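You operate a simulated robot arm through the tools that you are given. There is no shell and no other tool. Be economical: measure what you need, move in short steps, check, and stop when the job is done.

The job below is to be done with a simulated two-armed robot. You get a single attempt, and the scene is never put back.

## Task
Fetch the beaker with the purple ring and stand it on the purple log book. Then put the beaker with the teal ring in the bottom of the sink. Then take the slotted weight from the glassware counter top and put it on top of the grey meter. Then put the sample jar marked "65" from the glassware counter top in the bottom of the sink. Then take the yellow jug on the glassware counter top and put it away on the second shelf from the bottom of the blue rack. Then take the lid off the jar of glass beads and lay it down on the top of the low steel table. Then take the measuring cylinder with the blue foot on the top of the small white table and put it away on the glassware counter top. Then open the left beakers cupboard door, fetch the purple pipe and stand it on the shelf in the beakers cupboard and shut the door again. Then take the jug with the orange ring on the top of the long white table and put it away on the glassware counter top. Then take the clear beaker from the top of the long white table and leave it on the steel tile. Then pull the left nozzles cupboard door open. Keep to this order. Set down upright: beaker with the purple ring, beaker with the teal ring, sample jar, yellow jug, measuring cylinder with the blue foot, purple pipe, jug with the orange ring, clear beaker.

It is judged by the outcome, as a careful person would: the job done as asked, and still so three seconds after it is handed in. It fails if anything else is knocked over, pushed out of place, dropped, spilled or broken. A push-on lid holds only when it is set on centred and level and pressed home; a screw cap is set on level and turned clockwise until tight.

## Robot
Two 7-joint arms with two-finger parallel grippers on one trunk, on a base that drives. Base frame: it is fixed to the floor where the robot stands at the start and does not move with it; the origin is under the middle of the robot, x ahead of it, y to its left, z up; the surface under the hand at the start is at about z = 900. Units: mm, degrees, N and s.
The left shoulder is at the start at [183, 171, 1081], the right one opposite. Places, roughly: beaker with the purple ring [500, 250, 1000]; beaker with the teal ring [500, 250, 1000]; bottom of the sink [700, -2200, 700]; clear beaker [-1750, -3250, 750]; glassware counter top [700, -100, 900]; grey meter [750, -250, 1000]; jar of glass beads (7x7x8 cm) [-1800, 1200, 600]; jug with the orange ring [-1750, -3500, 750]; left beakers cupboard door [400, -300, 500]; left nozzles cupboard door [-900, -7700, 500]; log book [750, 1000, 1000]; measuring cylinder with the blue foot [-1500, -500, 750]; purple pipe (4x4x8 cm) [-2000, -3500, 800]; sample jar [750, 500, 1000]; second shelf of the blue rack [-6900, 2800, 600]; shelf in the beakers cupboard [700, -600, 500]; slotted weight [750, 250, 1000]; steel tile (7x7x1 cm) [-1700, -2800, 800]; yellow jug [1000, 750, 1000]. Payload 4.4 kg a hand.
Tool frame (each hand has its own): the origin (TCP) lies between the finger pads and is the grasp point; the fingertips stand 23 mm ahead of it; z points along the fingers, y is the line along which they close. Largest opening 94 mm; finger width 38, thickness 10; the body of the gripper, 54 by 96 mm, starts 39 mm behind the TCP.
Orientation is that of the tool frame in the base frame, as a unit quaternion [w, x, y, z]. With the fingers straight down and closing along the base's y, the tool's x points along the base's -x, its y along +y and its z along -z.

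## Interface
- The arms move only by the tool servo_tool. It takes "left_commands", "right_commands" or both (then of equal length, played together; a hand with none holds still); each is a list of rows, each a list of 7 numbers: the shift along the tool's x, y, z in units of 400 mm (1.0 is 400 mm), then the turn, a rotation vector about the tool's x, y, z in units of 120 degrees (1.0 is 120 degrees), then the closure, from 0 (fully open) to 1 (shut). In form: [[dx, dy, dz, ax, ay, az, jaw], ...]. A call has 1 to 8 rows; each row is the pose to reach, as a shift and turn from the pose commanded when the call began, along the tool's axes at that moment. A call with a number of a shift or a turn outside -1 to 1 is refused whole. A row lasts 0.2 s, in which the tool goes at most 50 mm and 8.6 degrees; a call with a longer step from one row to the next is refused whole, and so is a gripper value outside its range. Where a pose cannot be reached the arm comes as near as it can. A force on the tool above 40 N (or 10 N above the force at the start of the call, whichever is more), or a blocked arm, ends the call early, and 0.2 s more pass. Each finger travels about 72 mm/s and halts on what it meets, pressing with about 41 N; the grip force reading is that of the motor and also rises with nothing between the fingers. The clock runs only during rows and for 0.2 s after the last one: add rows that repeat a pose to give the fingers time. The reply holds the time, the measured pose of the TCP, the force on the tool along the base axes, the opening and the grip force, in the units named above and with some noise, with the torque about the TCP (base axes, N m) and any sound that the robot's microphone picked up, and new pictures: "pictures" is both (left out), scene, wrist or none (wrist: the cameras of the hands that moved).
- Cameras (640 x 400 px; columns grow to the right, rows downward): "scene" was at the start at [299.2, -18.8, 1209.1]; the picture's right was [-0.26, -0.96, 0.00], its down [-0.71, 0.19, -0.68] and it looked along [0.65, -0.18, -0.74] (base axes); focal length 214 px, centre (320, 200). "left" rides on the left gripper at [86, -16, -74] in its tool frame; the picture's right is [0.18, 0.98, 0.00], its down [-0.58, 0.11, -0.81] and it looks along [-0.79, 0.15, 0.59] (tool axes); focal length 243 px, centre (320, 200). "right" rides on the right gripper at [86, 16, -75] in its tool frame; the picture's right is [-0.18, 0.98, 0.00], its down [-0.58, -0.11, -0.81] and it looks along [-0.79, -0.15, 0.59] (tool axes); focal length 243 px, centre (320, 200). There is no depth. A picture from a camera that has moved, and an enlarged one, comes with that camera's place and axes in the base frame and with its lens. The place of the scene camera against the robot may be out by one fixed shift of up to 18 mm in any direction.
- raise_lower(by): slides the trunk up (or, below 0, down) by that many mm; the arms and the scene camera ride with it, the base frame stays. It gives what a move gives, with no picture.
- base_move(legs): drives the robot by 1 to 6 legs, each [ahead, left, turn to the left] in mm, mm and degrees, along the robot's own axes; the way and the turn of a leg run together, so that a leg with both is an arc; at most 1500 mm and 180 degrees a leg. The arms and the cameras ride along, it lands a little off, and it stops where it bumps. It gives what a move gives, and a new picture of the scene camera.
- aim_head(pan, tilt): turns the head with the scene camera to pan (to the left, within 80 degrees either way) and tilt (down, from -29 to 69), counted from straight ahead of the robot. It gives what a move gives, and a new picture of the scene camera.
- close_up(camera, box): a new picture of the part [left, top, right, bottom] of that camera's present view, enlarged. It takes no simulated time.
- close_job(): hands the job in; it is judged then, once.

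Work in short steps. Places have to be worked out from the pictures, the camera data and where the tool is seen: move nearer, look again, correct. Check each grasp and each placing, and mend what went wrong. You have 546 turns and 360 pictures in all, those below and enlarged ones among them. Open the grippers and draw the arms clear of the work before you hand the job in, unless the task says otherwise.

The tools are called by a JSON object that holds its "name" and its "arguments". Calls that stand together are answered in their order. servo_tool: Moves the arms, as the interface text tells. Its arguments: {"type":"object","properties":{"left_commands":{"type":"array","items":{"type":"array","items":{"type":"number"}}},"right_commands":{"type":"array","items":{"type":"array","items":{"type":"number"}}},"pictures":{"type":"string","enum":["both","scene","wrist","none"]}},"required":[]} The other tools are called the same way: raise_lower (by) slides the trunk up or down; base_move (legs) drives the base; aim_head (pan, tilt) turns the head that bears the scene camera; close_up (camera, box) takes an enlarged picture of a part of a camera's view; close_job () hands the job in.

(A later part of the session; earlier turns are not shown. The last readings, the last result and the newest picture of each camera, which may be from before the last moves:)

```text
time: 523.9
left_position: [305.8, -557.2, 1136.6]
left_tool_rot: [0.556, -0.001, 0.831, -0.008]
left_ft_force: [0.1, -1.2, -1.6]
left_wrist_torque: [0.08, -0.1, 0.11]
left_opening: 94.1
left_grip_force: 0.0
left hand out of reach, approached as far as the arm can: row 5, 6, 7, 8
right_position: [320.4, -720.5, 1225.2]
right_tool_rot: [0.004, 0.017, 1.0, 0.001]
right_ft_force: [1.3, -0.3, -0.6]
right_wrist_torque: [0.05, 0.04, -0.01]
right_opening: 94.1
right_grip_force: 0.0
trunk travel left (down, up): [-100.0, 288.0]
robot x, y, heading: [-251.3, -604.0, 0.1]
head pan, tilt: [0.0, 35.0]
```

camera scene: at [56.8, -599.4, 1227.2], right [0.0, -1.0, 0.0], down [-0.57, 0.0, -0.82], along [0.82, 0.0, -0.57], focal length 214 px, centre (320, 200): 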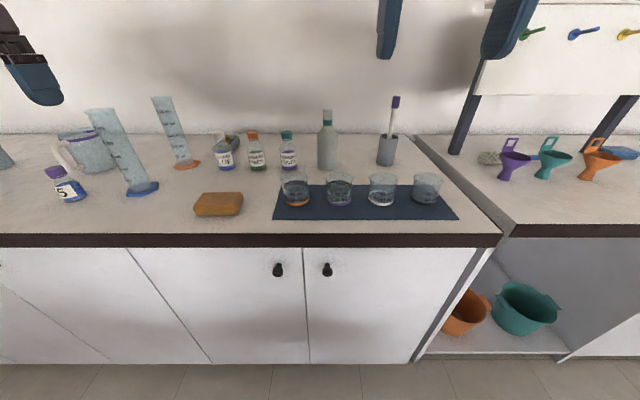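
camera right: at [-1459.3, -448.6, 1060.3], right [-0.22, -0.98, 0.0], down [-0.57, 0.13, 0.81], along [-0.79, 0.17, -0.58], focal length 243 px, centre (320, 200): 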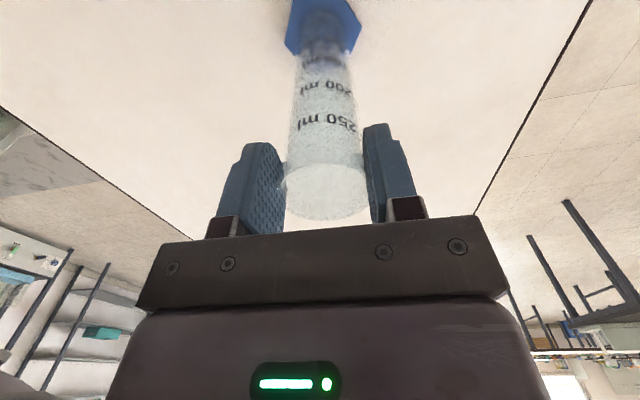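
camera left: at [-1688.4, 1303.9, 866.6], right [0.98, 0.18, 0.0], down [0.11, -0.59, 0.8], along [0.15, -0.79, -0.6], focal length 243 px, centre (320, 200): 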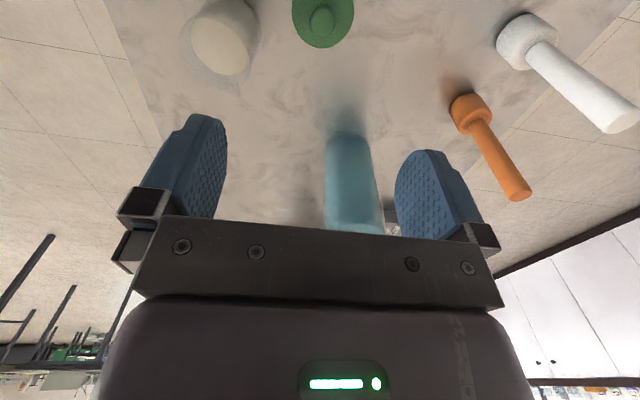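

Knob triangulated at (393,-497,783). The hand is too near the body; I back off 90 and then bring the hand down to the knob's height, pointing forward.

{"name": "base_move", "arguments": {"legs": [[-90, 0, 0]]}}

{"name": "servo_tool", "arguments": {"left_commands": [[0.073, 0, 0.088, 0, -0.03, 0, 0.4], [0.146, 0, 0.177, 0, -0.06, 0, 0.4], [0.22, 0, 0.265, 0, -0.1, 0, 0.4], [0.293, 0, 0.354, 0, -0.14, 0, 0.4], [0.366, 0, 0.442, 0, -0.182, 0, 0.4], [0.44, 0, 0.531, 0, -0.182, 0, 0.4], [0.513, 0, 0.62, 0, -0.182, 0, 0.4], [0.586, -0.007, 0.708, 0, -0.182, 0, 0.4]], "pictures": "both"}}

```text
time: 525.0
left_position: [215.1, -553.2, 1136.6]
left_tool_rot: [0.557, 0.002, 0.83, -0.001]
left_ft_force: [0.6, 0.1, 0.1]
left_wrist_torque: [0.04, 0.01, -0.03]
left_opening: 94.1
left_grip_force: 0.1
right_position: [229.2, -717.3, 1226.1]
right_tool_rot: [0.004, 0.018, 1.0, 0.0]
right_ft_force: [0.3, -0.4, 0.3]
right_wrist_torque: [-0.04, -0.01, -0.01]
right_opening: 93.9
right_grip_force: 0.1
trunk travel left (down, up): [-100.0, 288.0]
robot x, y, heading: [-339.8, -599.1, 0.1]
head pan, tilt: [0.0, 35.0]
camera scene: at [-32.6, -599.1, 1227.1], right [0.0, -1.0, 0.0], down [-0.57, 0.0, -0.82], along [0.82, 0.0, -0.57], focal length 214 px, centre (320, 200)
```

scene: 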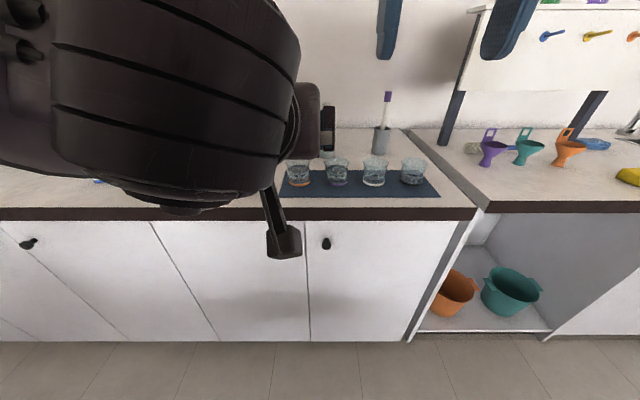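

```text
time: 526.7
left_position: [369.1, -555.9, 851.0]
left_tool_rot: [0.71, 0.001, 0.704, 0.001]
left_ft_force: [-23.3, 0.2, 13.4]
left_wrist_torque: [0.46, -0.71, 0.86]
left_opening: 56.5
left_grip_force: 0.1
left hand out of reach, approached as far as the arm can: row 8
right_position: [228.5, -716.9, 1227.4]
right_tool_rot: [0.003, 0.017, 1.0, 0.0]
right_ft_force: [1.3, 0.5, -0.6]
right_wrist_torque: [0.02, 0.07, 0.03]
right_opening: 93.8
right_grip_force: 0.1
trunk travel left (down, up): [-100.0, 288.0]
robot x, y, heading: [-341.0, -601.6, 0.4]
head pan, tilt: [0.0, 35.0]
stopped in row 8 (left hand): the force on the tool passed its limit at 171 N (the readings are from after the stop); the commanded pose is now the measured one
camera scene: at [-33.7, -598.8, 1227.7], right [0.0, -1.0, 0.0], down [-0.57, 0.0, -0.82], along [0.82, 0.0, -0.57], focal length 214 px, centre (320, 200)
camera left: at [294.1, -572.2, 763.8], right [0.0, 0.98, -0.18], down [-0.81, 0.11, 0.58], along [0.59, 0.15, 0.8], focal length 243 px, centre (320, 200)
```

scene: 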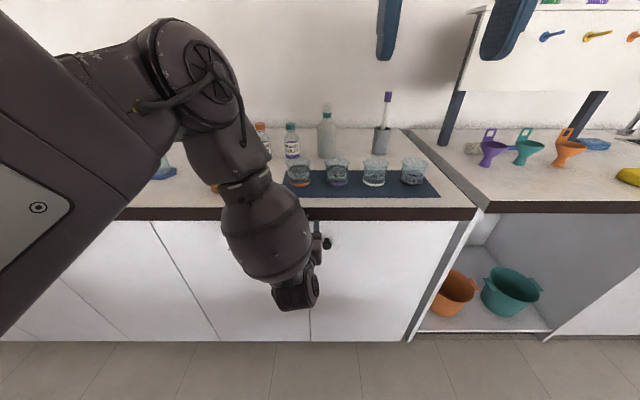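
left: 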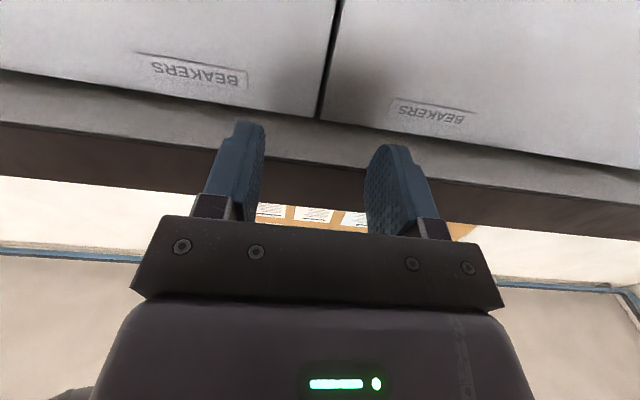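

The fingertips bumped the counter edge. I back off 60 mm, then lower to knob height and align y.

{"name": "servo_tool", "arguments": {"left_commands": [[0, 0, -0.08, 0, 0, 0, 0.4], [0, 0, -0.16, 0, 0, 0, 0.4], [0.06, 0.05, -0.16, 0, 0, 0, 0.4], [0.12, 0.1, -0.16, 0, 0, 0, 0.4], [0.17, 0.148, -0.16, 0, 0, 0, 0.4]], "pictures": "both"}}

```text
time: 527.9
left_position: [295.1, -539.6, 797.3]
left_tool_rot: [0.707, -0.003, 0.707, 0.004]
left_ft_force: [0.1, -0.8, 0.4]
left_wrist_torque: [0.0, 0.03, 0.04]
left_opening: 56.6
left_grip_force: 0.2
left hand out of reach, approached as far as the arm can: row 4, 5
right_position: [230.3, -716.0, 1227.1]
right_tool_rot: [0.004, 0.018, 1.0, 0.0]
right_ft_force: [0.4, -1.0, -0.1]
right_wrist_torque: [0.0, -0.01, -0.03]
right_opening: 94.1
right_grip_force: 0.1
trunk travel left (down, up): [-100.0, 288.0]
robot x, y, heading: [-341.3, -600.1, 0.2]
head pan, tilt: [0.0, 35.0]
camera scene: at [-32.2, -598.7, 1227.1], right [0.0, -1.0, 0.0], down [-0.57, 0.0, -0.82], along [0.82, 0.0, -0.57], focal length 214 px, centre (320, 200)
camera left: at [220.1, -555.9, 711.7], right [-0.01, 0.98, -0.18], down [-0.81, 0.1, 0.58], along [0.59, 0.15, 0.79], focal length 243 px, centre (320, 200)
```

scene: 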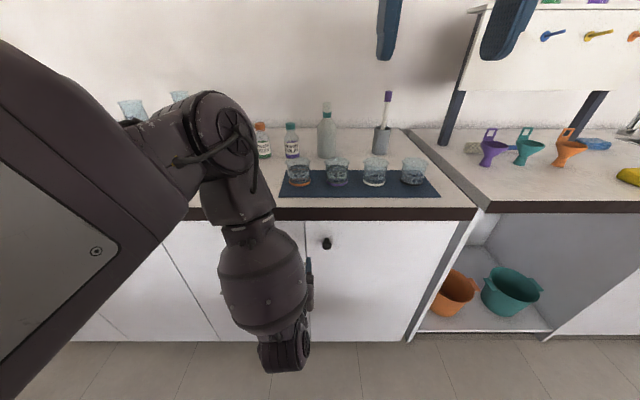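
left: 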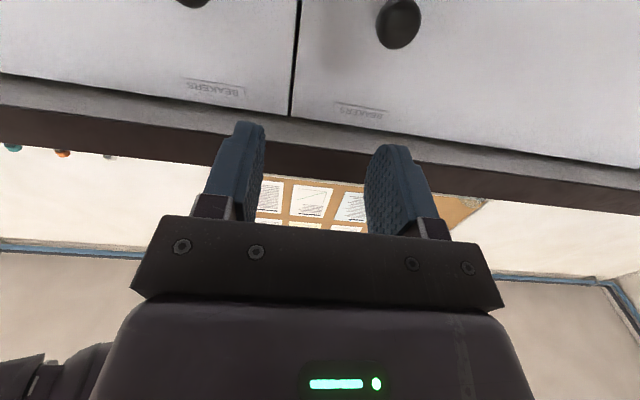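

The knob appears at about (393,-499,757). The arm is cramped; I shift the base right 130 and back 60, then re-align.

{"name": "base_move", "arguments": {"legs": [[-60, -130, 0]]}}

{"name": "servo_tool", "arguments": {"left_commands": [[0.02, 0.1, 0, 0, 0, 0, 0.4], [0.04, 0.2, 0.03, 0, 0, 0, 0.4], [0.06, 0.3, 0.06, 0, 0, 0, 0.4], [0.07, 0.4, 0.1, 0, 0, 0, 0.4], [0.07, 0.4, 0.15, 0, 0, 0, 0.4]], "pictures": "wrist"}}

```text
time: 529.7
left_position: [234.3, -670.6, 797.7]
left_tool_rot: [0.707, -0.001, 0.707, 0.004]
left_ft_force: [-0.1, 0.0, -0.5]
left_wrist_torque: [0.01, 0.03, 0.01]
left_opening: 56.5
left_grip_force: 0.1
right_position: [169.1, -849.0, 1226.4]
right_tool_rot: [0.003, 0.019, 1.0, 0.0]
right_ft_force: [-0.5, 0.4, -0.5]
right_wrist_torque: [-0.02, -0.03, -0.01]
right_opening: 94.0
right_grip_force: 0.1
trunk travel left (down, up): [-100.0, 288.0]
robot x, y, heading: [-403.9, -730.4, -0.2]
head pan, tilt: [0.0, 35.0]
camera scene: at [-92.3, -730.2, 1227.1], right [0.0, -1.0, 0.0], down [-0.57, 0.0, -0.82], along [0.82, 0.0, -0.57], focal length 214 px, centre (320, 200)
```

scene: 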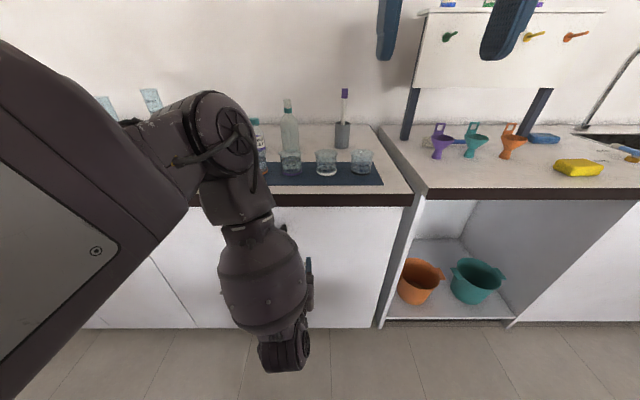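

```text
time: 530.9
left_position: [229.4, -667.3, 799.0]
left_tool_rot: [0.707, -0.002, 0.708, 0.005]
left_ft_force: [-0.4, -0.3, 0.1]
left_wrist_torque: [-0.01, 0.01, 0.01]
left_opening: 56.1
left_grip_force: 0.0
left hand out of reach, approached as far as the arm can: row 1, 2, 3, 4, 5
right_position: [169.1, -848.7, 1227.5]
right_tool_rot: [0.003, 0.017, 1.0, -0.001]
right_ft_force: [-0.1, 0.1, 0.6]
right_wrist_torque: [0.02, -0.01, 0.02]
right_opening: 93.9
right_grip_force: 0.0
trunk travel left (down, up): [-100.0, 288.0]
robot x, y, heading: [-404.8, -732.0, -0.0]
head pan, tilt: [0.0, 35.0]
camera left: at [155.5, -683.3, 713.3], right [-0.01, 0.98, -0.18], down [-0.81, 0.1, 0.58], along [0.59, 0.15, 0.79], focal length 243 px, centre (320, 200)
```

left: 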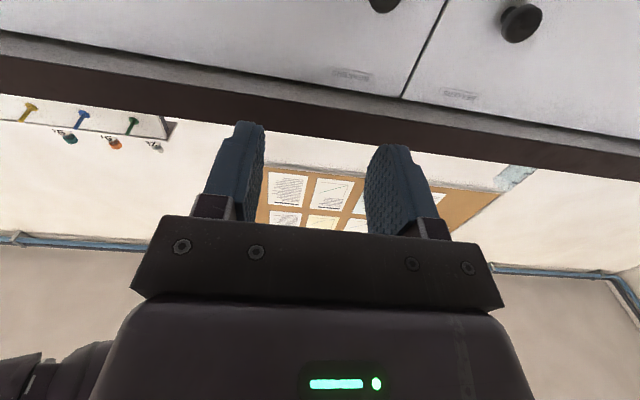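

The arm is folded up at a limit. I back the base 200 mm more and command the hand forward so the arm can stretch out naturally.

{"name": "base_move", "arguments": {"legs": [[-200, 0, 0]]}}

{"name": "servo_tool", "arguments": {"left_commands": [[-0.1, 0.0, 0.1, 0, 0, 0, 0.4], [-0.15, 0, 0.2, 0, 0, 0, 0.4], [-0.15, 0, 0.3, 0, 0, 0, 0.4], [-0.15, 0, 0.3, 0, 0, 0, 0.4]], "pictures": "scene"}}

```text
time: 532.5
left_position: [34.0, -668.2, 798.3]
left_tool_rot: [0.707, -0.003, 0.708, 0.005]
left_ft_force: [0.0, 0.5, 0.6]
left_wrist_torque: [0.0, 0.03, 0.02]
left_opening: 56.4
left_grip_force: 0.0
right_position: [-25.7, -849.2, 1225.0]
right_tool_rot: [0.004, 0.02, 1.0, 0.0]
right_ft_force: [-0.3, 0.3, 0.4]
right_wrist_torque: [-0.03, -0.01, -0.01]
right_opening: 94.0
right_grip_force: 0.1
trunk travel left (down, up): [-100.0, 288.0]
robot x, y, heading: [-599.5, -730.7, -0.1]
head pan, tilt: [0.0, 35.0]
camera scene: at [-288.1, -730.0, 1227.1], right [0.0, -1.0, 0.0], down [-0.57, 0.0, -0.82], along [0.82, 0.0, -0.57], focal length 214 px, centre (320, 200)
```

scene: 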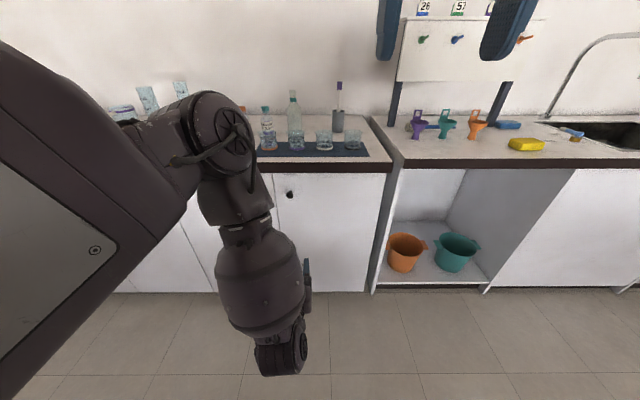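

```text
refused: row 1 steps farther than a row can; nothing moved
```

Smaller steps.

{"name": "servo_tool", "arguments": {"left_commands": [[-0.05, 0, 0.1, 0, 0, 0, 0.4], [-0.1, 0, 0.2, 0, 0, 0, 0.4], [-0.15, 0, 0.3, 0, 0, 0, 0.4], [-0.2, 0, 0.4, 0, 0, 0, 0.4], [-0.2, 0, 0.5, 0, 0, 0, 0.4]], "pictures": "scene"}}

```text
time: 533.7
left_position: [230.1, -691.1, 885.0]
left_tool_rot: [0.703, -0.01, 0.711, 0.012]
left_ft_force: [0.4, -0.9, -1.0]
left_wrist_torque: [0.0, -0.03, 0.01]
left_opening: 56.5
left_grip_force: 0.1
left hand out of reach, approached as far as the arm can: row 1, 2, 3, 4, 5
right_position: [-25.8, -848.3, 1225.0]
right_tool_rot: [0.003, 0.019, 1.0, 0.0]
right_ft_force: [1.1, 0.6, -0.1]
right_wrist_torque: [-0.03, 0.01, -0.02]
right_opening: 93.9
right_grip_force: 0.0
trunk travel left (down, up): [-100.0, 288.0]
robot x, y, heading: [-601.8, -730.7, -0.3]
head pan, tilt: [0.0, 35.0]
camera scene: at [-286.8, -729.8, 1226.6], right [0.0, -1.0, 0.0], down [-0.57, 0.0, -0.82], along [0.82, 0.0, -0.57], focal length 214 px, centre (320, 200)
```

scene: 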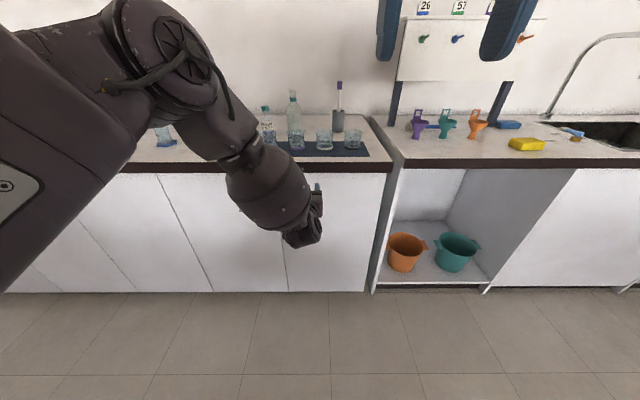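

The wrist yaw is at its limit in this pose. I return the hand to a 45° forward-down orientation higher up, which suits the arm better.

{"name": "servo_tool", "arguments": {"left_commands": [[-0.06, -0.03, -0.02, 0, 0.05, 0, 0.4], [-0.12, -0.06, -0.04, 0, 0.1, 0, 0.4], [-0.18, -0.09, -0.06, 0, 0.15, 0, 0.4], [-0.24, -0.12, -0.08, 0, 0.2, 0, 0.4], [-0.3, -0.15, -0.1, 0, 0.26, 0, 0.4], [-0.36, -0.18, -0.12, 0, 0.32, 0, 0.4], [-0.41, -0.2, -0.14, 0, 0.375, 0, 0.4], [-0.41, -0.2, -0.14, 0, 0.375, 0, 0.4]], "pictures": "none"}}

```text
time: 535.5
left_position: [175.6, -773.1, 1051.0]
left_tool_rot: [0.381, -0.004, 0.925, 0.002]
left_ft_force: [-0.3, 0.1, -0.3]
left_wrist_torque: [0.01, 0.0, 0.04]
left_opening: 56.4
left_grip_force: 0.1
right_position: [-26.0, -848.6, 1226.5]
right_tool_rot: [0.003, 0.02, 1.0, 0.0]
right_ft_force: [0.6, 0.0, 0.4]
right_wrist_torque: [0.02, 0.0, -0.02]
right_opening: 94.1
right_grip_force: 0.0
trunk travel left (down, up): [-100.0, 288.0]
robot x, y, heading: [-600.6, -732.6, -0.4]
head pan, tilt: [0.0, 35.0]
```

Now I move the hand left to its natural side.

{"name": "servo_tool", "arguments": {"left_commands": [[0, 0.11, 0, 0, 0, 0, 0.4], [0, 0.22, 0, 0, 0, 0, 0.4], [0, 0.33, 0, 0, 0, 0, 0.4], [0, 0.44, 0, 0, 0, 0, 0.4], [0, 0.54, 0, 0, 0, 0, 0.4]], "pictures": "scene"}}

```text
time: 536.7
left_position: [172.0, -556.0, 1050.9]
left_tool_rot: [0.383, -0.003, 0.924, 0.003]
left_ft_force: [0.1, -0.4, -0.9]
left_wrist_torque: [0.0, -0.02, 0.0]
left_opening: 56.4
left_grip_force: 0.1
right_position: [-26.8, -849.4, 1226.5]
right_tool_rot: [0.004, 0.018, 1.0, 0.0]
right_ft_force: [0.0, -0.4, -0.2]
right_wrist_torque: [0.0, -0.02, 0.03]
right_opening: 93.9
right_grip_force: 0.2
trunk travel left (down, up): [-100.0, 288.0]
robot x, y, heading: [-600.5, -728.3, -0.0]
head pan, tilt: [0.0, 35.0]
camera scene: at [-287.9, -729.1, 1227.2], right [0.0, -1.0, 0.0], down [-0.57, 0.0, -0.82], along [0.82, 0.0, -0.57], focal length 214 px, centre (320, 200)
```

scene: 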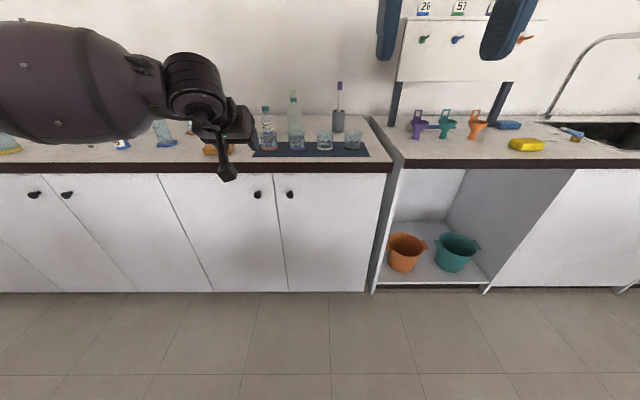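

Good posture. I drive ahead 130 and bring the hand to a pre-grasp point in front of/above the knob.

{"name": "base_move", "arguments": {"legs": [[130, 0, 0]]}}

{"name": "servo_tool", "arguments": {"left_commands": [[0.06, 0.024, 0.089, 0, 0, 0, 0.4], [0.12, 0.048, 0.177, 0, 0, 0, 0.4], [0.18, 0.071, 0.266, 0, 0, 0, 0.4], [0.24, 0.095, 0.355, 0, 0, 0, 0.4], [0.3, 0.119, 0.443, 0, 0, 0, 0.4], [0.35, 0.142, 0.52, 0, 0, 0, 0.4]], "pictures": "both"}}

```text
time: 538.0
left_position: [301.6, -555.0, 1050.9]
left_tool_rot: [0.383, -0.003, 0.924, 0.002]
left_ft_force: [-0.7, 0.4, 0.0]
left_wrist_torque: [0.02, -0.01, 0.0]
left_opening: 56.3
left_grip_force: 0.0
right_position: [103.6, -849.4, 1226.8]
right_tool_rot: [0.003, 0.02, 1.0, 0.0]
right_ft_force: [0.4, -0.5, -0.7]
right_wrist_torque: [0.0, 0.02, 0.05]
right_opening: 94.4
right_grip_force: 0.1
trunk travel left (down, up): [-100.0, 288.0]
robot x, y, heading: [-468.6, -730.7, -0.1]
head pan, tilt: [0.0, 35.0]
camera scene: at [-158.2, -730.2, 1227.4], right [0.0, -1.0, 0.0], down [-0.57, 0.0, -0.82], along [0.82, 0.0, -0.57], focal length 214 px, centre (320, 200)
```

scene: 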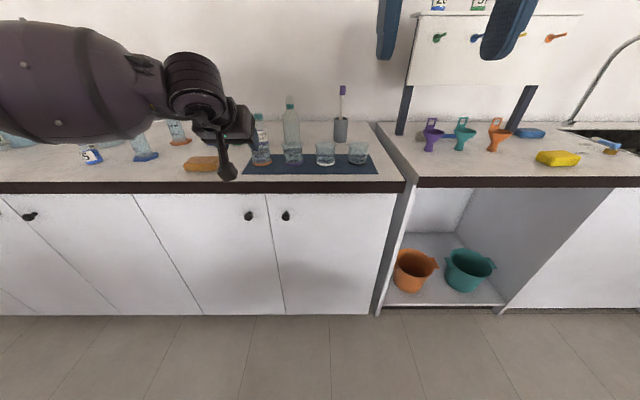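

```text
time: 539.4
left_position: [350.0, -498.4, 805.6]
left_tool_rot: [0.383, -0.003, 0.924, 0.002]
left_ft_force: [0.5, 1.1, -0.5]
left_wrist_torque: [-0.01, 0.0, 0.05]
left_opening: 56.3
left_grip_force: 0.1
right_position: [102.8, -849.8, 1227.1]
right_tool_rot: [0.002, 0.019, 1.0, -0.001]
right_ft_force: [0.6, -0.6, -0.4]
right_wrist_torque: [0.01, 0.0, 0.01]
right_opening: 94.1
right_grip_force: 0.1
trunk travel left (down, up): [-100.0, 288.0]
robot x, y, heading: [-466.7, -731.8, 0.0]
head pan, tilt: [0.0, 35.0]
camera scene: at [-157.5, -729.9, 1226.8], right [0.0, -1.0, 0.0], down [-0.57, 0.0, -0.82], along [0.82, 0.0, -0.57], focal length 214 px, centre (320, 200)
camera left: at [237.0, -516.0, 797.8], right [-0.14, 0.98, -0.13], down [-0.16, 0.11, 0.98], along [0.98, 0.16, 0.14], focal length 243 px, centre (320, 200)
```

scene: 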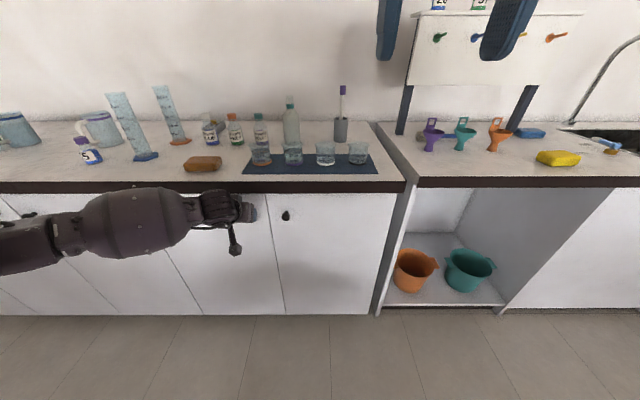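
left: 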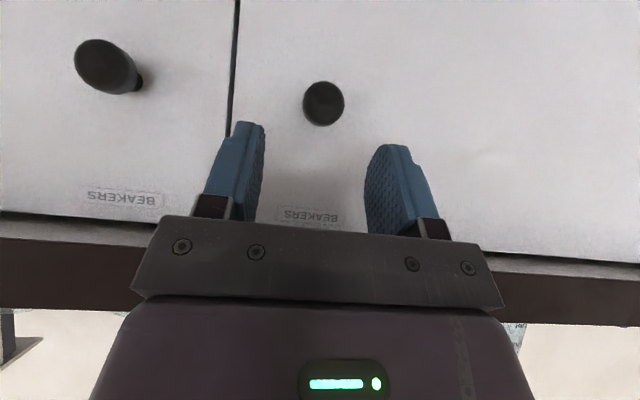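

Knob centre ≈ (401,-496,758). I advance along the finger axis 58 mm so the fingers straddle it and close.

{"name": "servo_tool", "arguments": {"left_commands": [[0, 0.002, 0.06, 0, 0, 0, 0.4], [-0.003, 0.004, 0.12, 0, 0, 0, 0.4], [-0.005, 0.004, 0.145, 0, 0, 0, 0.4], [-0.005, 0.004, 0.145, 0, 0, 0, 0.7], [-0.005, 0.004, 0.145, 0, 0, 0, 0.9], [-0.005, 0.004, 0.145, 0, 0, 0, 0.9]], "pictures": "wrist"}}

```text
time: 540.8
left_position: [389.8, -496.6, 765.3]
left_tool_rot: [0.382, -0.004, 0.924, 0.004]
left_ft_force: [-30.2, 0.1, 1.8]
left_wrist_torque: [0.19, 0.13, -0.67]
left_opening: 26.8
left_grip_force: 44.9
right_position: [101.1, -848.5, 1227.5]
right_tool_rot: [0.004, 0.019, 1.0, 0.0]
right_ft_force: [-0.5, -0.4, 0.6]
right_wrist_torque: [0.01, 0.02, -0.05]
right_opening: 94.0
right_grip_force: 0.0
trunk travel left (down, up): [-100.0, 288.0]
robot x, y, heading: [-469.3, -732.3, -0.3]
head pan, tilt: [0.0, 35.0]
camera left: at [277.5, -513.4, 758.1], right [-0.14, 0.98, -0.13], down [-0.16, 0.1, 0.98], along [0.98, 0.16, 0.14], focal length 243 px, centre (320, 200)
```

left: 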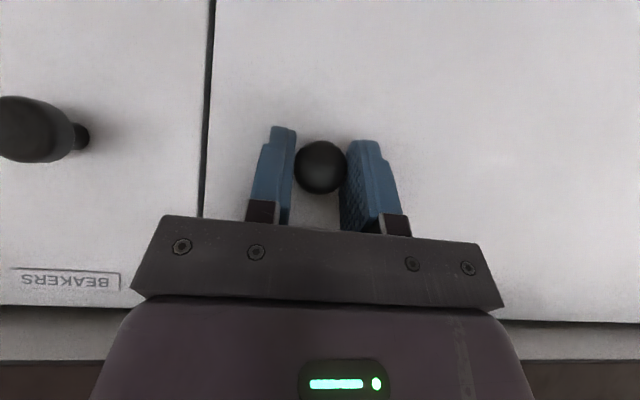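

Knob gripped. I pull back along the door's arc ~105 mm.

{"name": "servo_tool", "arguments": {"left_commands": [[0.03, 0.0, -0.03, 0, 0, 0, 0.9], [0.07, 0.006, -0.07, 0, 0, 0, 0.9], [0.11, 0.014, -0.11, 0, 0, 0, 0.9], [0.15, 0.026, -0.15, 0, 0, 0, 0.9], [0.186, 0.04, -0.186, 0, 0, 0, 0.9]], "pictures": "both"}}

```text
time: 542.0
left_position: [286.9, -476.2, 765.2]
left_tool_rot: [0.383, -0.008, 0.924, 0.007]
left_ft_force: [11.5, 26.5, 4.9]
left_wrist_torque: [0.48, -0.41, -0.12]
left_opening: 29.4
left_grip_force: 44.6
right_position: [103.0, -847.3, 1227.7]
right_tool_rot: [0.003, 0.018, 1.0, -0.001]
right_ft_force: [0.7, 0.3, 0.5]
right_wrist_torque: [0.01, 0.0, -0.03]
right_opening: 93.8
right_grip_force: 0.1
trunk travel left (down, up): [-100.0, 288.0]
robot x, y, heading: [-469.2, -725.9, -0.1]
head pan, tilt: [0.0, 35.0]
camera scene: at [-158.2, -727.7, 1227.4], right [0.0, -1.0, 0.0], down [-0.57, 0.0, -0.82], along [0.82, 0.0, -0.57], focal length 214 px, centre (320, 200)
camera left: at [174.0, -494.3, 757.6], right [-0.15, 0.98, -0.12], down [-0.16, 0.1, 0.98], along [0.98, 0.16, 0.14], focal length 243 px, centre (320, 200)
```

scene: 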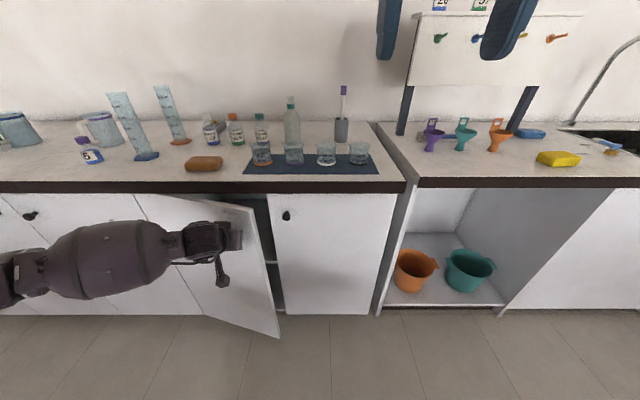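
left: 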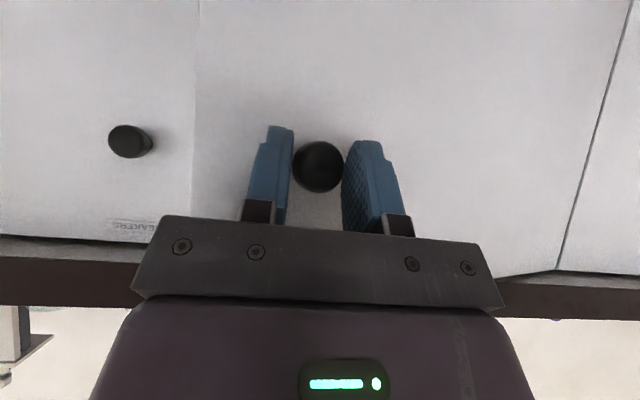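

Door is ajar ~17°. I continue along the arc to ~45°, yawing the hand with it.

{"name": "servo_tool", "arguments": {"left_commands": [[0.046, 0.03, -0.046, 0.027, 0, 0.027, 0.9], [0.092, 0.0625, -0.092, 0.055, 0, 0.055, 0.9], [0.138, 0.105, -0.138, 0.082, 0, 0.082, 0.9], [0.184, 0.15, -0.184, 0.11, 0, 0.11, 0.9], [0.22, 0.197, -0.22, 0.137, 0, 0.137, 0.9], [0.256, 0.245, -0.256, 0.165, 0, 0.165, 0.9]], "pictures": "both"}}

```text
time: 542.8
left_position: [214.9, -440.5, 766.0]
left_tool_rot: [0.381, 0.097, 0.919, -0.034]
left_ft_force: [2.5, 4.4, 4.5]
left_wrist_torque: [0.21, 0.41, 0.33]
left_opening: 29.0
left_grip_force: 44.9
right_position: [104.0, -849.9, 1225.1]
right_tool_rot: [0.003, 0.019, 1.0, -0.001]
right_ft_force: [-0.2, 0.1, 0.3]
right_wrist_torque: [-0.03, 0.04, 0.01]
right_opening: 93.9
right_grip_force: 0.1
trunk travel left (down, up): [-100.0, 288.0]
robot x, y, heading: [-471.3, -731.1, -0.3]
head pan, tilt: [0.0, 35.0]
stopped in row 4 (left hand): the force on the tool passed its limit at 41 N (the readings are from after the stop); the commanded pose is now the measured one
camera scene: at [-157.4, -730.0, 1226.6], right [0.0, -1.0, 0.0], down [-0.57, 0.0, -0.82], along [0.82, 0.0, -0.57], focal length 214 px, centre (320, 200)
camera left: at [101.3, -431.5, 757.8], right [0.07, 0.99, -0.12], down [-0.14, 0.13, 0.98], along [0.99, -0.06, 0.14], focal length 243 px, centre (320, 200)
```

scene: 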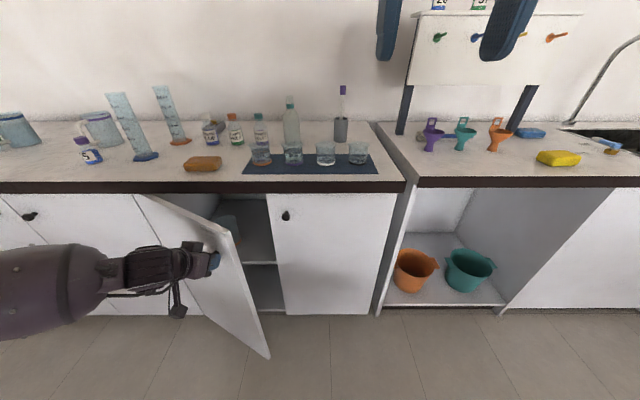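
left: 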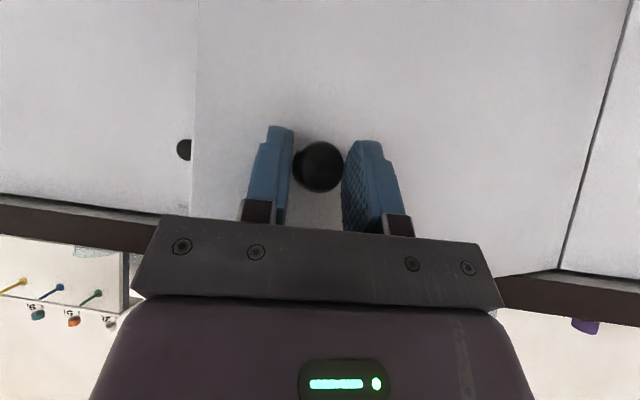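

Door ≈30° open. I continue in smaller increments to ~55°.

{"name": "servo_tool", "arguments": {"left_commands": [[0.04, 0.025, -0.04, 0.025, 0, 0.025, 0.9], [0.081, 0.053, -0.08, 0.05, 0, 0.05, 0.9], [0.119, 0.086, -0.117, 0.075, 0, 0.075, 0.9], [0.156, 0.12, -0.154, 0.1, 0, 0.1, 0.9], [0.194, 0.166, -0.191, 0.124, 0, 0.124, 0.9], [0.23, 0.2135, -0.2265, 0.147, 0, 0.147, 0.9]], "pictures": "scene"}}

```text
time: 544.2
left_position: [108.4, -328.9, 765.1]
left_tool_rot: [0.363, 0.294, 0.877, -0.115]
left_ft_force: [24.3, 15.6, 4.0]
left_wrist_torque: [0.81, 0.39, 0.38]
left_opening: 28.9
left_grip_force: 45.1
right_position: [105.2, -847.1, 1226.6]
right_tool_rot: [0.004, 0.019, 1.0, -0.001]
right_ft_force: [-0.2, 0.0, -0.1]
right_wrist_torque: [-0.03, -0.01, -0.01]
right_opening: 93.7
right_grip_force: 0.1
trunk travel left (down, up): [-100.0, 288.0]
robot x, y, heading: [-467.4, -728.9, -0.3]
head pan, tilt: [0.0, 35.0]
camera scene: at [-156.7, -728.9, 1227.0], right [0.0, -1.0, 0.0], down [-0.57, 0.0, -0.82], along [0.82, 0.0, -0.57], focal length 214 px, centre (320, 200)
```

scene: 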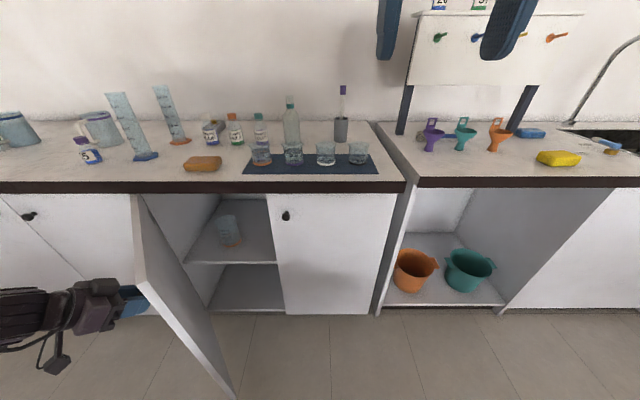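

Door ≈57° open; shelf inside visible. I open it a bit further to ~75°.

{"name": "servo_tool", "arguments": {"left_commands": [[0.058, 0.04, -0.057, 0.03, 0, 0.03, 0.9], [0.116, 0.084, -0.114, 0.06, 0, 0.06, 0.9], [0.157, 0.126, -0.154, 0.09, 0, 0.09, 0.9], [0.197, 0.168, -0.193, 0.118, 0, 0.118, 0.9]], "pictures": "scene"}}

```text
time: 545.2
left_position: [63.9, -219.5, 768.3]
left_tool_rot: [0.343, 0.443, 0.809, -0.179]
left_ft_force: [-0.2, 0.0, -16.5]
left_wrist_torque: [0.21, 0.1, -0.13]
left_opening: 29.2
left_grip_force: 22.8
right_position: [105.0, -848.0, 1224.9]
right_tool_rot: [0.003, 0.019, 1.0, 0.0]
right_ft_force: [-0.2, 0.1, 0.2]
right_wrist_torque: [0.01, -0.04, -0.01]
right_opening: 94.0
right_grip_force: 0.0
trunk travel left (down, up): [-100.0, 288.0]
robot x, y, heading: [-468.6, -732.2, -0.1]
head pan, tilt: [0.0, 35.0]
stopped in row 4 (left hand): the force on the tool passed its limit at 69 N (the readings are from after the stop); the commanded pose is now the measured one
camera scene: at [-156.7, -729.2, 1226.1], right [0.0, -1.0, 0.0], down [-0.57, 0.0, -0.82], along [0.82, 0.0, -0.57], focal length 214 px, centre (320, 200)
```

scene: 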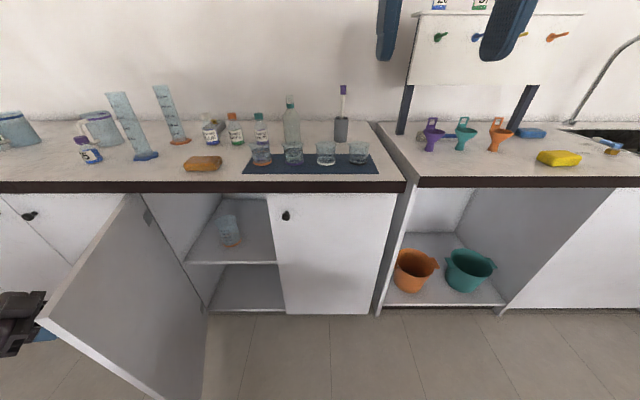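

Door is ~85° open. I release the knob, retreat and lift the hand clear above the door.

{"name": "servo_tool", "arguments": {"left_commands": [[0, 0, 0, 0, 0, 0, 0.4], [0, 0, -0.02, 0, 0, 0, 0.2], [0, 0, -0.08, 0, 0, 0, 0.1], [0, 0, -0.16, 0, 0, 0, 0], [-0.08, 0, -0.24, 0, 0, 0, 0], [-0.16, 0, -0.32, 0, 0, 0, 0], [-0.24, 0, -0.4, 0, 0, 0, 0], [-0.32, 0, -0.48, 0, 0, 0, 0]], "pictures": "scene"}}

```text
time: 547.0
left_position: [34.0, -182.9, 999.6]
left_tool_rot: [0.346, 0.443, 0.807, -0.178]
left_ft_force: [0.3, 0.1, 0.0]
left_wrist_torque: [0.03, 0.02, -0.02]
left_opening: 94.1
left_grip_force: 0.1
right_position: [102.7, -850.0, 1227.9]
right_tool_rot: [0.004, 0.019, 1.0, 0.001]
right_ft_force: [0.2, 0.8, 0.0]
right_wrist_torque: [0.03, -0.04, -0.03]
right_opening: 94.0
right_grip_force: 0.0
trunk travel left (down, up): [-100.0, 288.0]
robot x, y, heading: [-474.1, -728.0, -0.1]
head pan, tilt: [0.0, 35.0]
camera scene: at [-159.4, -730.5, 1227.7], right [0.0, -1.0, 0.0], down [-0.57, 0.0, -0.82], along [0.82, 0.0, -0.57], focal length 214 px, centre (320, 200)
```

scene: 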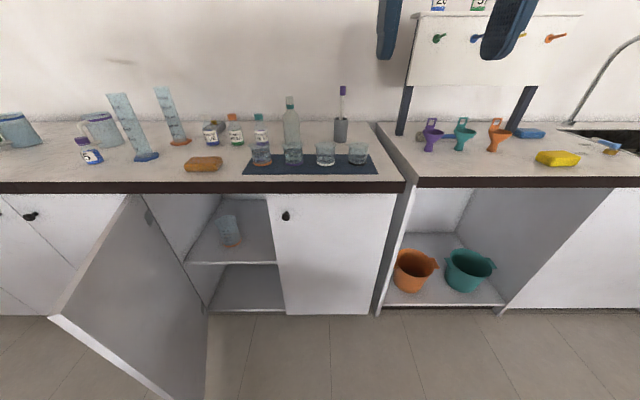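

Door stays open; shelf at z≈495 with free space near (540,-450). Now I fetch the pipe: back off, drive along -y, and turn to face the long table.

{"name": "base_move", "arguments": {"legs": [[-350, 0, 0], [0, -1400, 0], [0, -1250, 0], [0, 0, -180]]}}

{"name": "aim_head", "arguments": {"pan": 0, "tilt": 30}}

```text
time: 579.4
left_position: [-1419.1, -3908.2, 998.8]
left_tool_rot: [-0.185, 0.8, -0.457, -0.342]
left_ft_force: [-0.2, -0.2, 0.7]
left_wrist_torque: [0.01, 0.01, -0.02]
left_opening: 94.2
left_grip_force: 0.0
right_position: [-1465.6, -3236.6, 1226.7]
right_tool_rot: [-0.001, 0.999, -0.036, -0.003]
right_ft_force: [0.4, 0.6, -0.8]
right_wrist_torque: [0.06, 0.01, 0.04]
right_opening: 93.8
right_grip_force: 0.0
trunk travel left (down, up): [-100.0, 288.0]
robot x, y, heading: [-897.5, -3375.1, 178.2]
head pan, tilt: [0.0, 35.0]
camera scene: at [-1220.9, -3361.7, 1227.2], right [0.04, 1.0, 0.0], down [0.57, -0.02, -0.82], along [-0.82, 0.03, -0.57], focal length 214 px, centre (320, 200)
```

scene: 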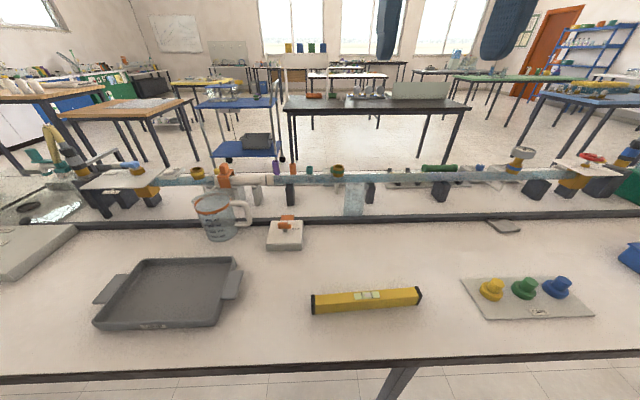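

```text
time: 580.1
left_position: [-1419.4, -3907.5, 997.5]
left_tool_rot: [-0.185, 0.8, -0.457, -0.343]
left_ft_force: [0.5, -1.0, -0.2]
left_wrist_torque: [-0.03, 0.04, 0.0]
left_opening: 93.9
left_grip_force: 0.1
right_position: [-1465.2, -3237.5, 1226.7]
right_tool_rot: [0.0, 0.999, -0.036, -0.003]
right_ft_force: [-0.4, 0.3, -0.1]
right_wrist_torque: [0.0, -0.04, 0.02]
right_opening: 93.9
right_grip_force: 0.0
trunk travel left (down, up): [-100.0, 288.0]
robot x, y, heading: [-897.7, -3373.9, 177.7]
head pan, tilt: [0.0, 30.0]
camera scene: at [-1223.3, -3361.7, 1234.9], right [0.04, 1.0, 0.0], down [0.5, -0.02, -0.87], along [-0.87, 0.03, -0.5], focal length 214 px, centre (320, 200)
```

scene: 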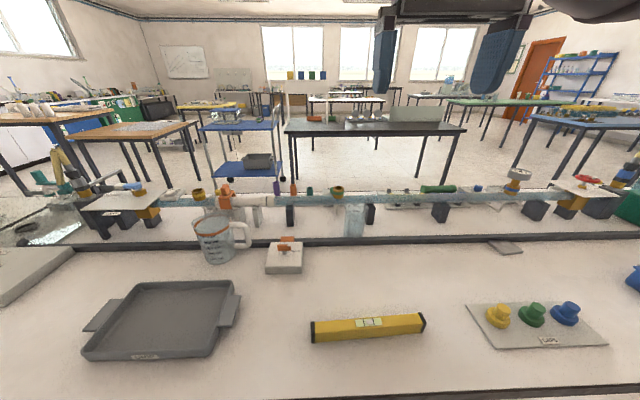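

I zoom in to find the purple pipe, clear beaker and tile.

{"name": "close_up", "arguments": {"camera": "scene", "box": [170, 160, 400, 290]}}

{"name": "close_up", "arguments": {"camera": "scene", "box": [400, 160, 630, 290]}}

```text
2.78 times, centred on (285, 225) of scene
camera zoom: at [-1223.3, -3361.7, 1234.9], right [0.04, 1.0, 0.0], down [0.5, -0.02, -0.87], along [-0.87, 0.03, -0.5], focal length 597 px, centre (417, 130)
```

zoom: 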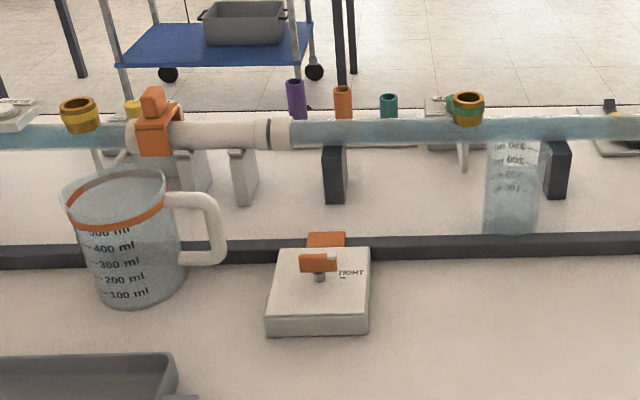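

```text
2.78 times, centred on (515, 225) of scene
camera zoom: at [-1223.3, -3361.7, 1234.9], right [0.04, 1.0, 0.0], down [0.5, -0.02, -0.87], along [-0.87, 0.03, -0.5], focal length 597 px, centre (-223, 130)
```

zoom: 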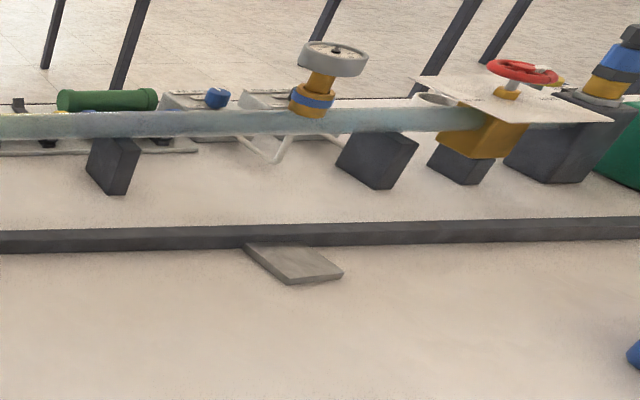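

The purple pipe stands on the far side of the long table (≈(-2050,-3520)), behind the tube apparatus. I drive round the table's north end (y≈-1930) to its far side.

{"name": "base_move", "arguments": {"legs": [[0, 0, 2], [0, -1020, 0], [0, -1020, 0], [910, 0, 0], [910, 0, 0]]}}

{"name": "aim_head", "arguments": {"pan": 60, "tilt": 25}}

```text
time: 607.5
left_position: [-3205.0, -1930.3, 997.3]
left_tool_rot: [-0.173, 0.814, -0.431, -0.349]
left_ft_force: [-0.8, -0.2, -0.2]
left_wrist_torque: [0.0, -0.02, 0.01]
left_opening: 94.0
left_grip_force: 0.1
right_position: [-3295.8, -1266.2, 1226.7]
right_tool_rot: [0.0, 1.0, -0.003, -0.003]
right_ft_force: [-0.1, 0.5, 0.4]
right_wrist_torque: [0.0, -0.06, -0.03]
right_opening: 94.1
right_grip_force: 0.2
trunk travel left (down, up): [-100.0, 288.0]
robot x, y, heading: [-2719.1, -1363.1, -178.3]
head pan, tilt: [0.0, 30.0]
camera scene: at [-3045.3, -1372.5, 1235.0], right [-0.03, 1.0, 0.0], down [0.5, 0.01, -0.87], along [-0.87, -0.03, -0.5], focal length 214 px, centre (320, 200)
```

scene: 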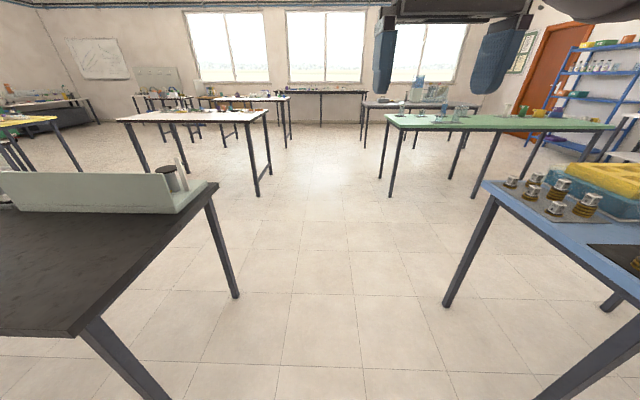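

```text
time: 608.8
left_position: [-3204.7, -1929.1, 996.8]
left_tool_rot: [-0.174, 0.814, -0.431, -0.349]
left_ft_force: [0.3, 0.8, 0.4]
left_wrist_torque: [-0.01, -0.02, 0.03]
left_opening: 94.1
left_grip_force: 0.0
right_position: [-3295.4, -1267.0, 1226.4]
right_tool_rot: [0.0, 1.0, -0.003, -0.003]
right_ft_force: [-0.3, 0.4, 0.1]
right_wrist_torque: [0.02, 0.02, 0.01]
right_opening: 94.0
right_grip_force: 0.1
trunk travel left (down, up): [-100.0, 288.0]
robot x, y, heading: [-2716.4, -1368.3, -178.5]
head pan, tilt: [60.0, 25.0]
camera scene: at [-2998.6, -1450.9, 1242.9], right [-0.88, 0.47, 0.0], down [0.2, 0.37, -0.91], along [-0.43, -0.8, -0.42], focal length 214 px, centre (320, 200)
```

scene: 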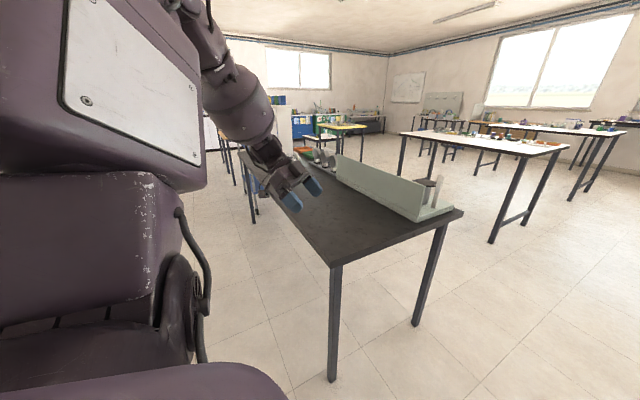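

Corridor between the tables is clear (x -2070…-3335). I drive along it to y≈-3400 and turn to face +x.

{"name": "base_move", "arguments": {"legs": [[0, 0, -1.5], [0, 1025, 0], [0, 1000, 0], [0, 0, 180]]}}

{"name": "aim_head", "arguments": {"pan": 0, "tilt": 40}}

```text
time: 634.5
left_position: [-2226.4, -2856.7, 998.1]
left_tool_rot: [0.343, 0.454, 0.802, -0.183]
left_ft_force: [0.6, -0.6, -1.1]
left_wrist_torque: [-0.01, 0.02, -0.01]
left_opening: 94.0
left_grip_force: 0.0
right_position: [-2171.8, -3524.9, 1227.6]
right_tool_rot: [0.003, 0.03, 1.0, 0.0]
right_ft_force: [0.3, 0.2, -0.9]
right_wrist_torque: [-0.01, 0.0, 0.01]
right_opening: 94.2
right_grip_force: 0.0
trunk travel left (down, up): [-100.0, 288.0]
robot x, y, heading: [-2741.8, -3393.7, -1.5]
head pan, tilt: [60.0, 25.0]
camera scene: at [-2471.5, -3319.1, 1242.9], right [0.85, -0.52, 0.0], down [-0.22, -0.36, -0.91], along [0.47, 0.77, -0.42], focal length 214 px, centre (320, 200)
```

scene: 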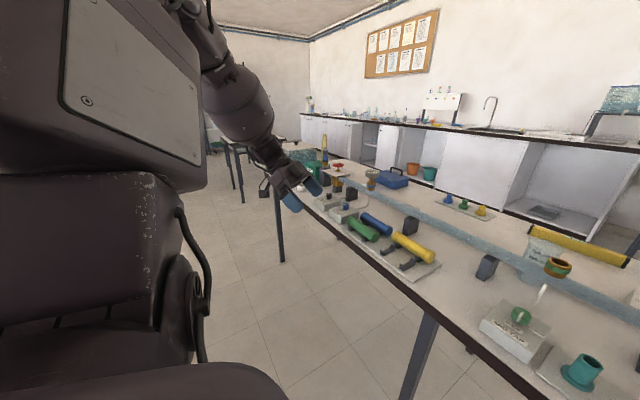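

```text
time: 635.8
left_position: [-2225.6, -2857.2, 997.9]
left_tool_rot: [0.344, 0.454, 0.802, -0.183]
left_ft_force: [0.1, -0.5, -0.6]
left_wrist_torque: [0.0, -0.01, -0.01]
left_opening: 93.9
left_grip_force: 0.1
right_position: [-2172.9, -3526.4, 1226.8]
right_tool_rot: [0.004, 0.03, 1.0, 0.0]
right_ft_force: [0.4, 1.5, 0.4]
right_wrist_torque: [-0.02, 0.02, 0.03]
right_opening: 94.1
right_grip_force: 0.0
trunk travel left (down, up): [-100.0, 288.0]
robot x, y, heading: [-2744.5, -3394.3, -1.5]
head pan, tilt: [0.0, 40.0]
camera scene: at [-2434.6, -3400.0, 1219.6], right [-0.03, -1.0, 0.0], down [-0.64, 0.02, -0.77], along [0.77, -0.02, -0.64], focal length 214 px, centre (320, 200)
```

scene: 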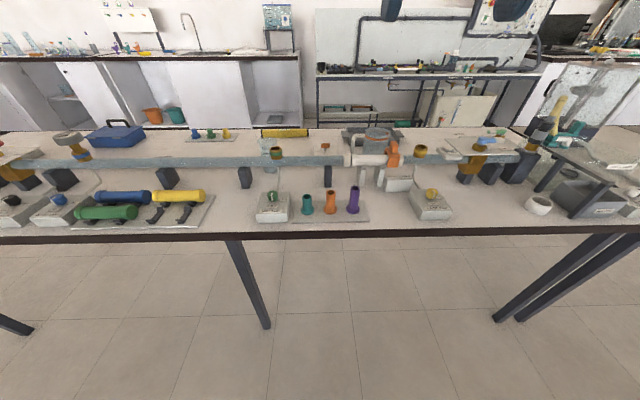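

The purple pipe stands on a plate with orange and teal ones. I drive ahead 120 and look with the right wrist camera.

{"name": "base_move", "arguments": {"legs": [[120, 0, 1.5]]}}

{"name": "close_up", "arguments": {"camera": "right", "box": [0, 0, 640, 400]}}

```text
time: 637.1
left_position: [-2118.8, -2846.4, 997.7]
left_tool_rot: [0.346, 0.443, 0.807, -0.178]
left_ft_force: [0.0, 0.2, -0.3]
left_wrist_torque: [0.01, -0.04, -0.03]
left_opening: 93.9
left_grip_force: 0.0
right_position: [-2048.3, -3512.1, 1227.3]
right_tool_rot: [0.004, 0.018, 1.0, -0.001]
right_ft_force: [-0.5, 0.3, 0.8]
right_wrist_torque: [0.01, 0.01, -0.01]
right_opening: 94.2
right_grip_force: 0.0
trunk travel left (down, up): [-100.0, 288.0]
robot x, y, heading: [-2624.3, -3394.5, -0.1]
head pan, tilt: [0.0, 40.0]
camera scene: at [-2313.8, -3393.8, 1219.7], right [0.0, -1.0, 0.0], down [-0.64, 0.0, -0.77], along [0.77, 0.0, -0.64], focal length 214 px, centre (320, 200)
```

scene: 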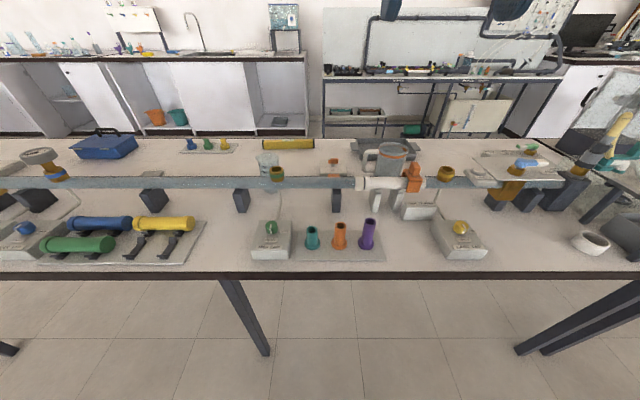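

```text
1.00 times, centred on (320, 200) of right (not enlarged: the box is as wide or as high as the picture)
camera zoom: at [-2134.8, -3493.2, 1299.8], right [0.22, 0.98, 0.0], down [0.57, -0.13, 0.81], along [0.79, -0.18, -0.59], focal length 243 px, centre (320, 200)
```

zoom: 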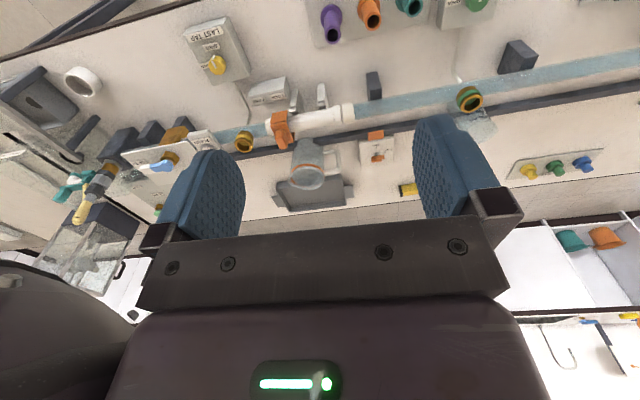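

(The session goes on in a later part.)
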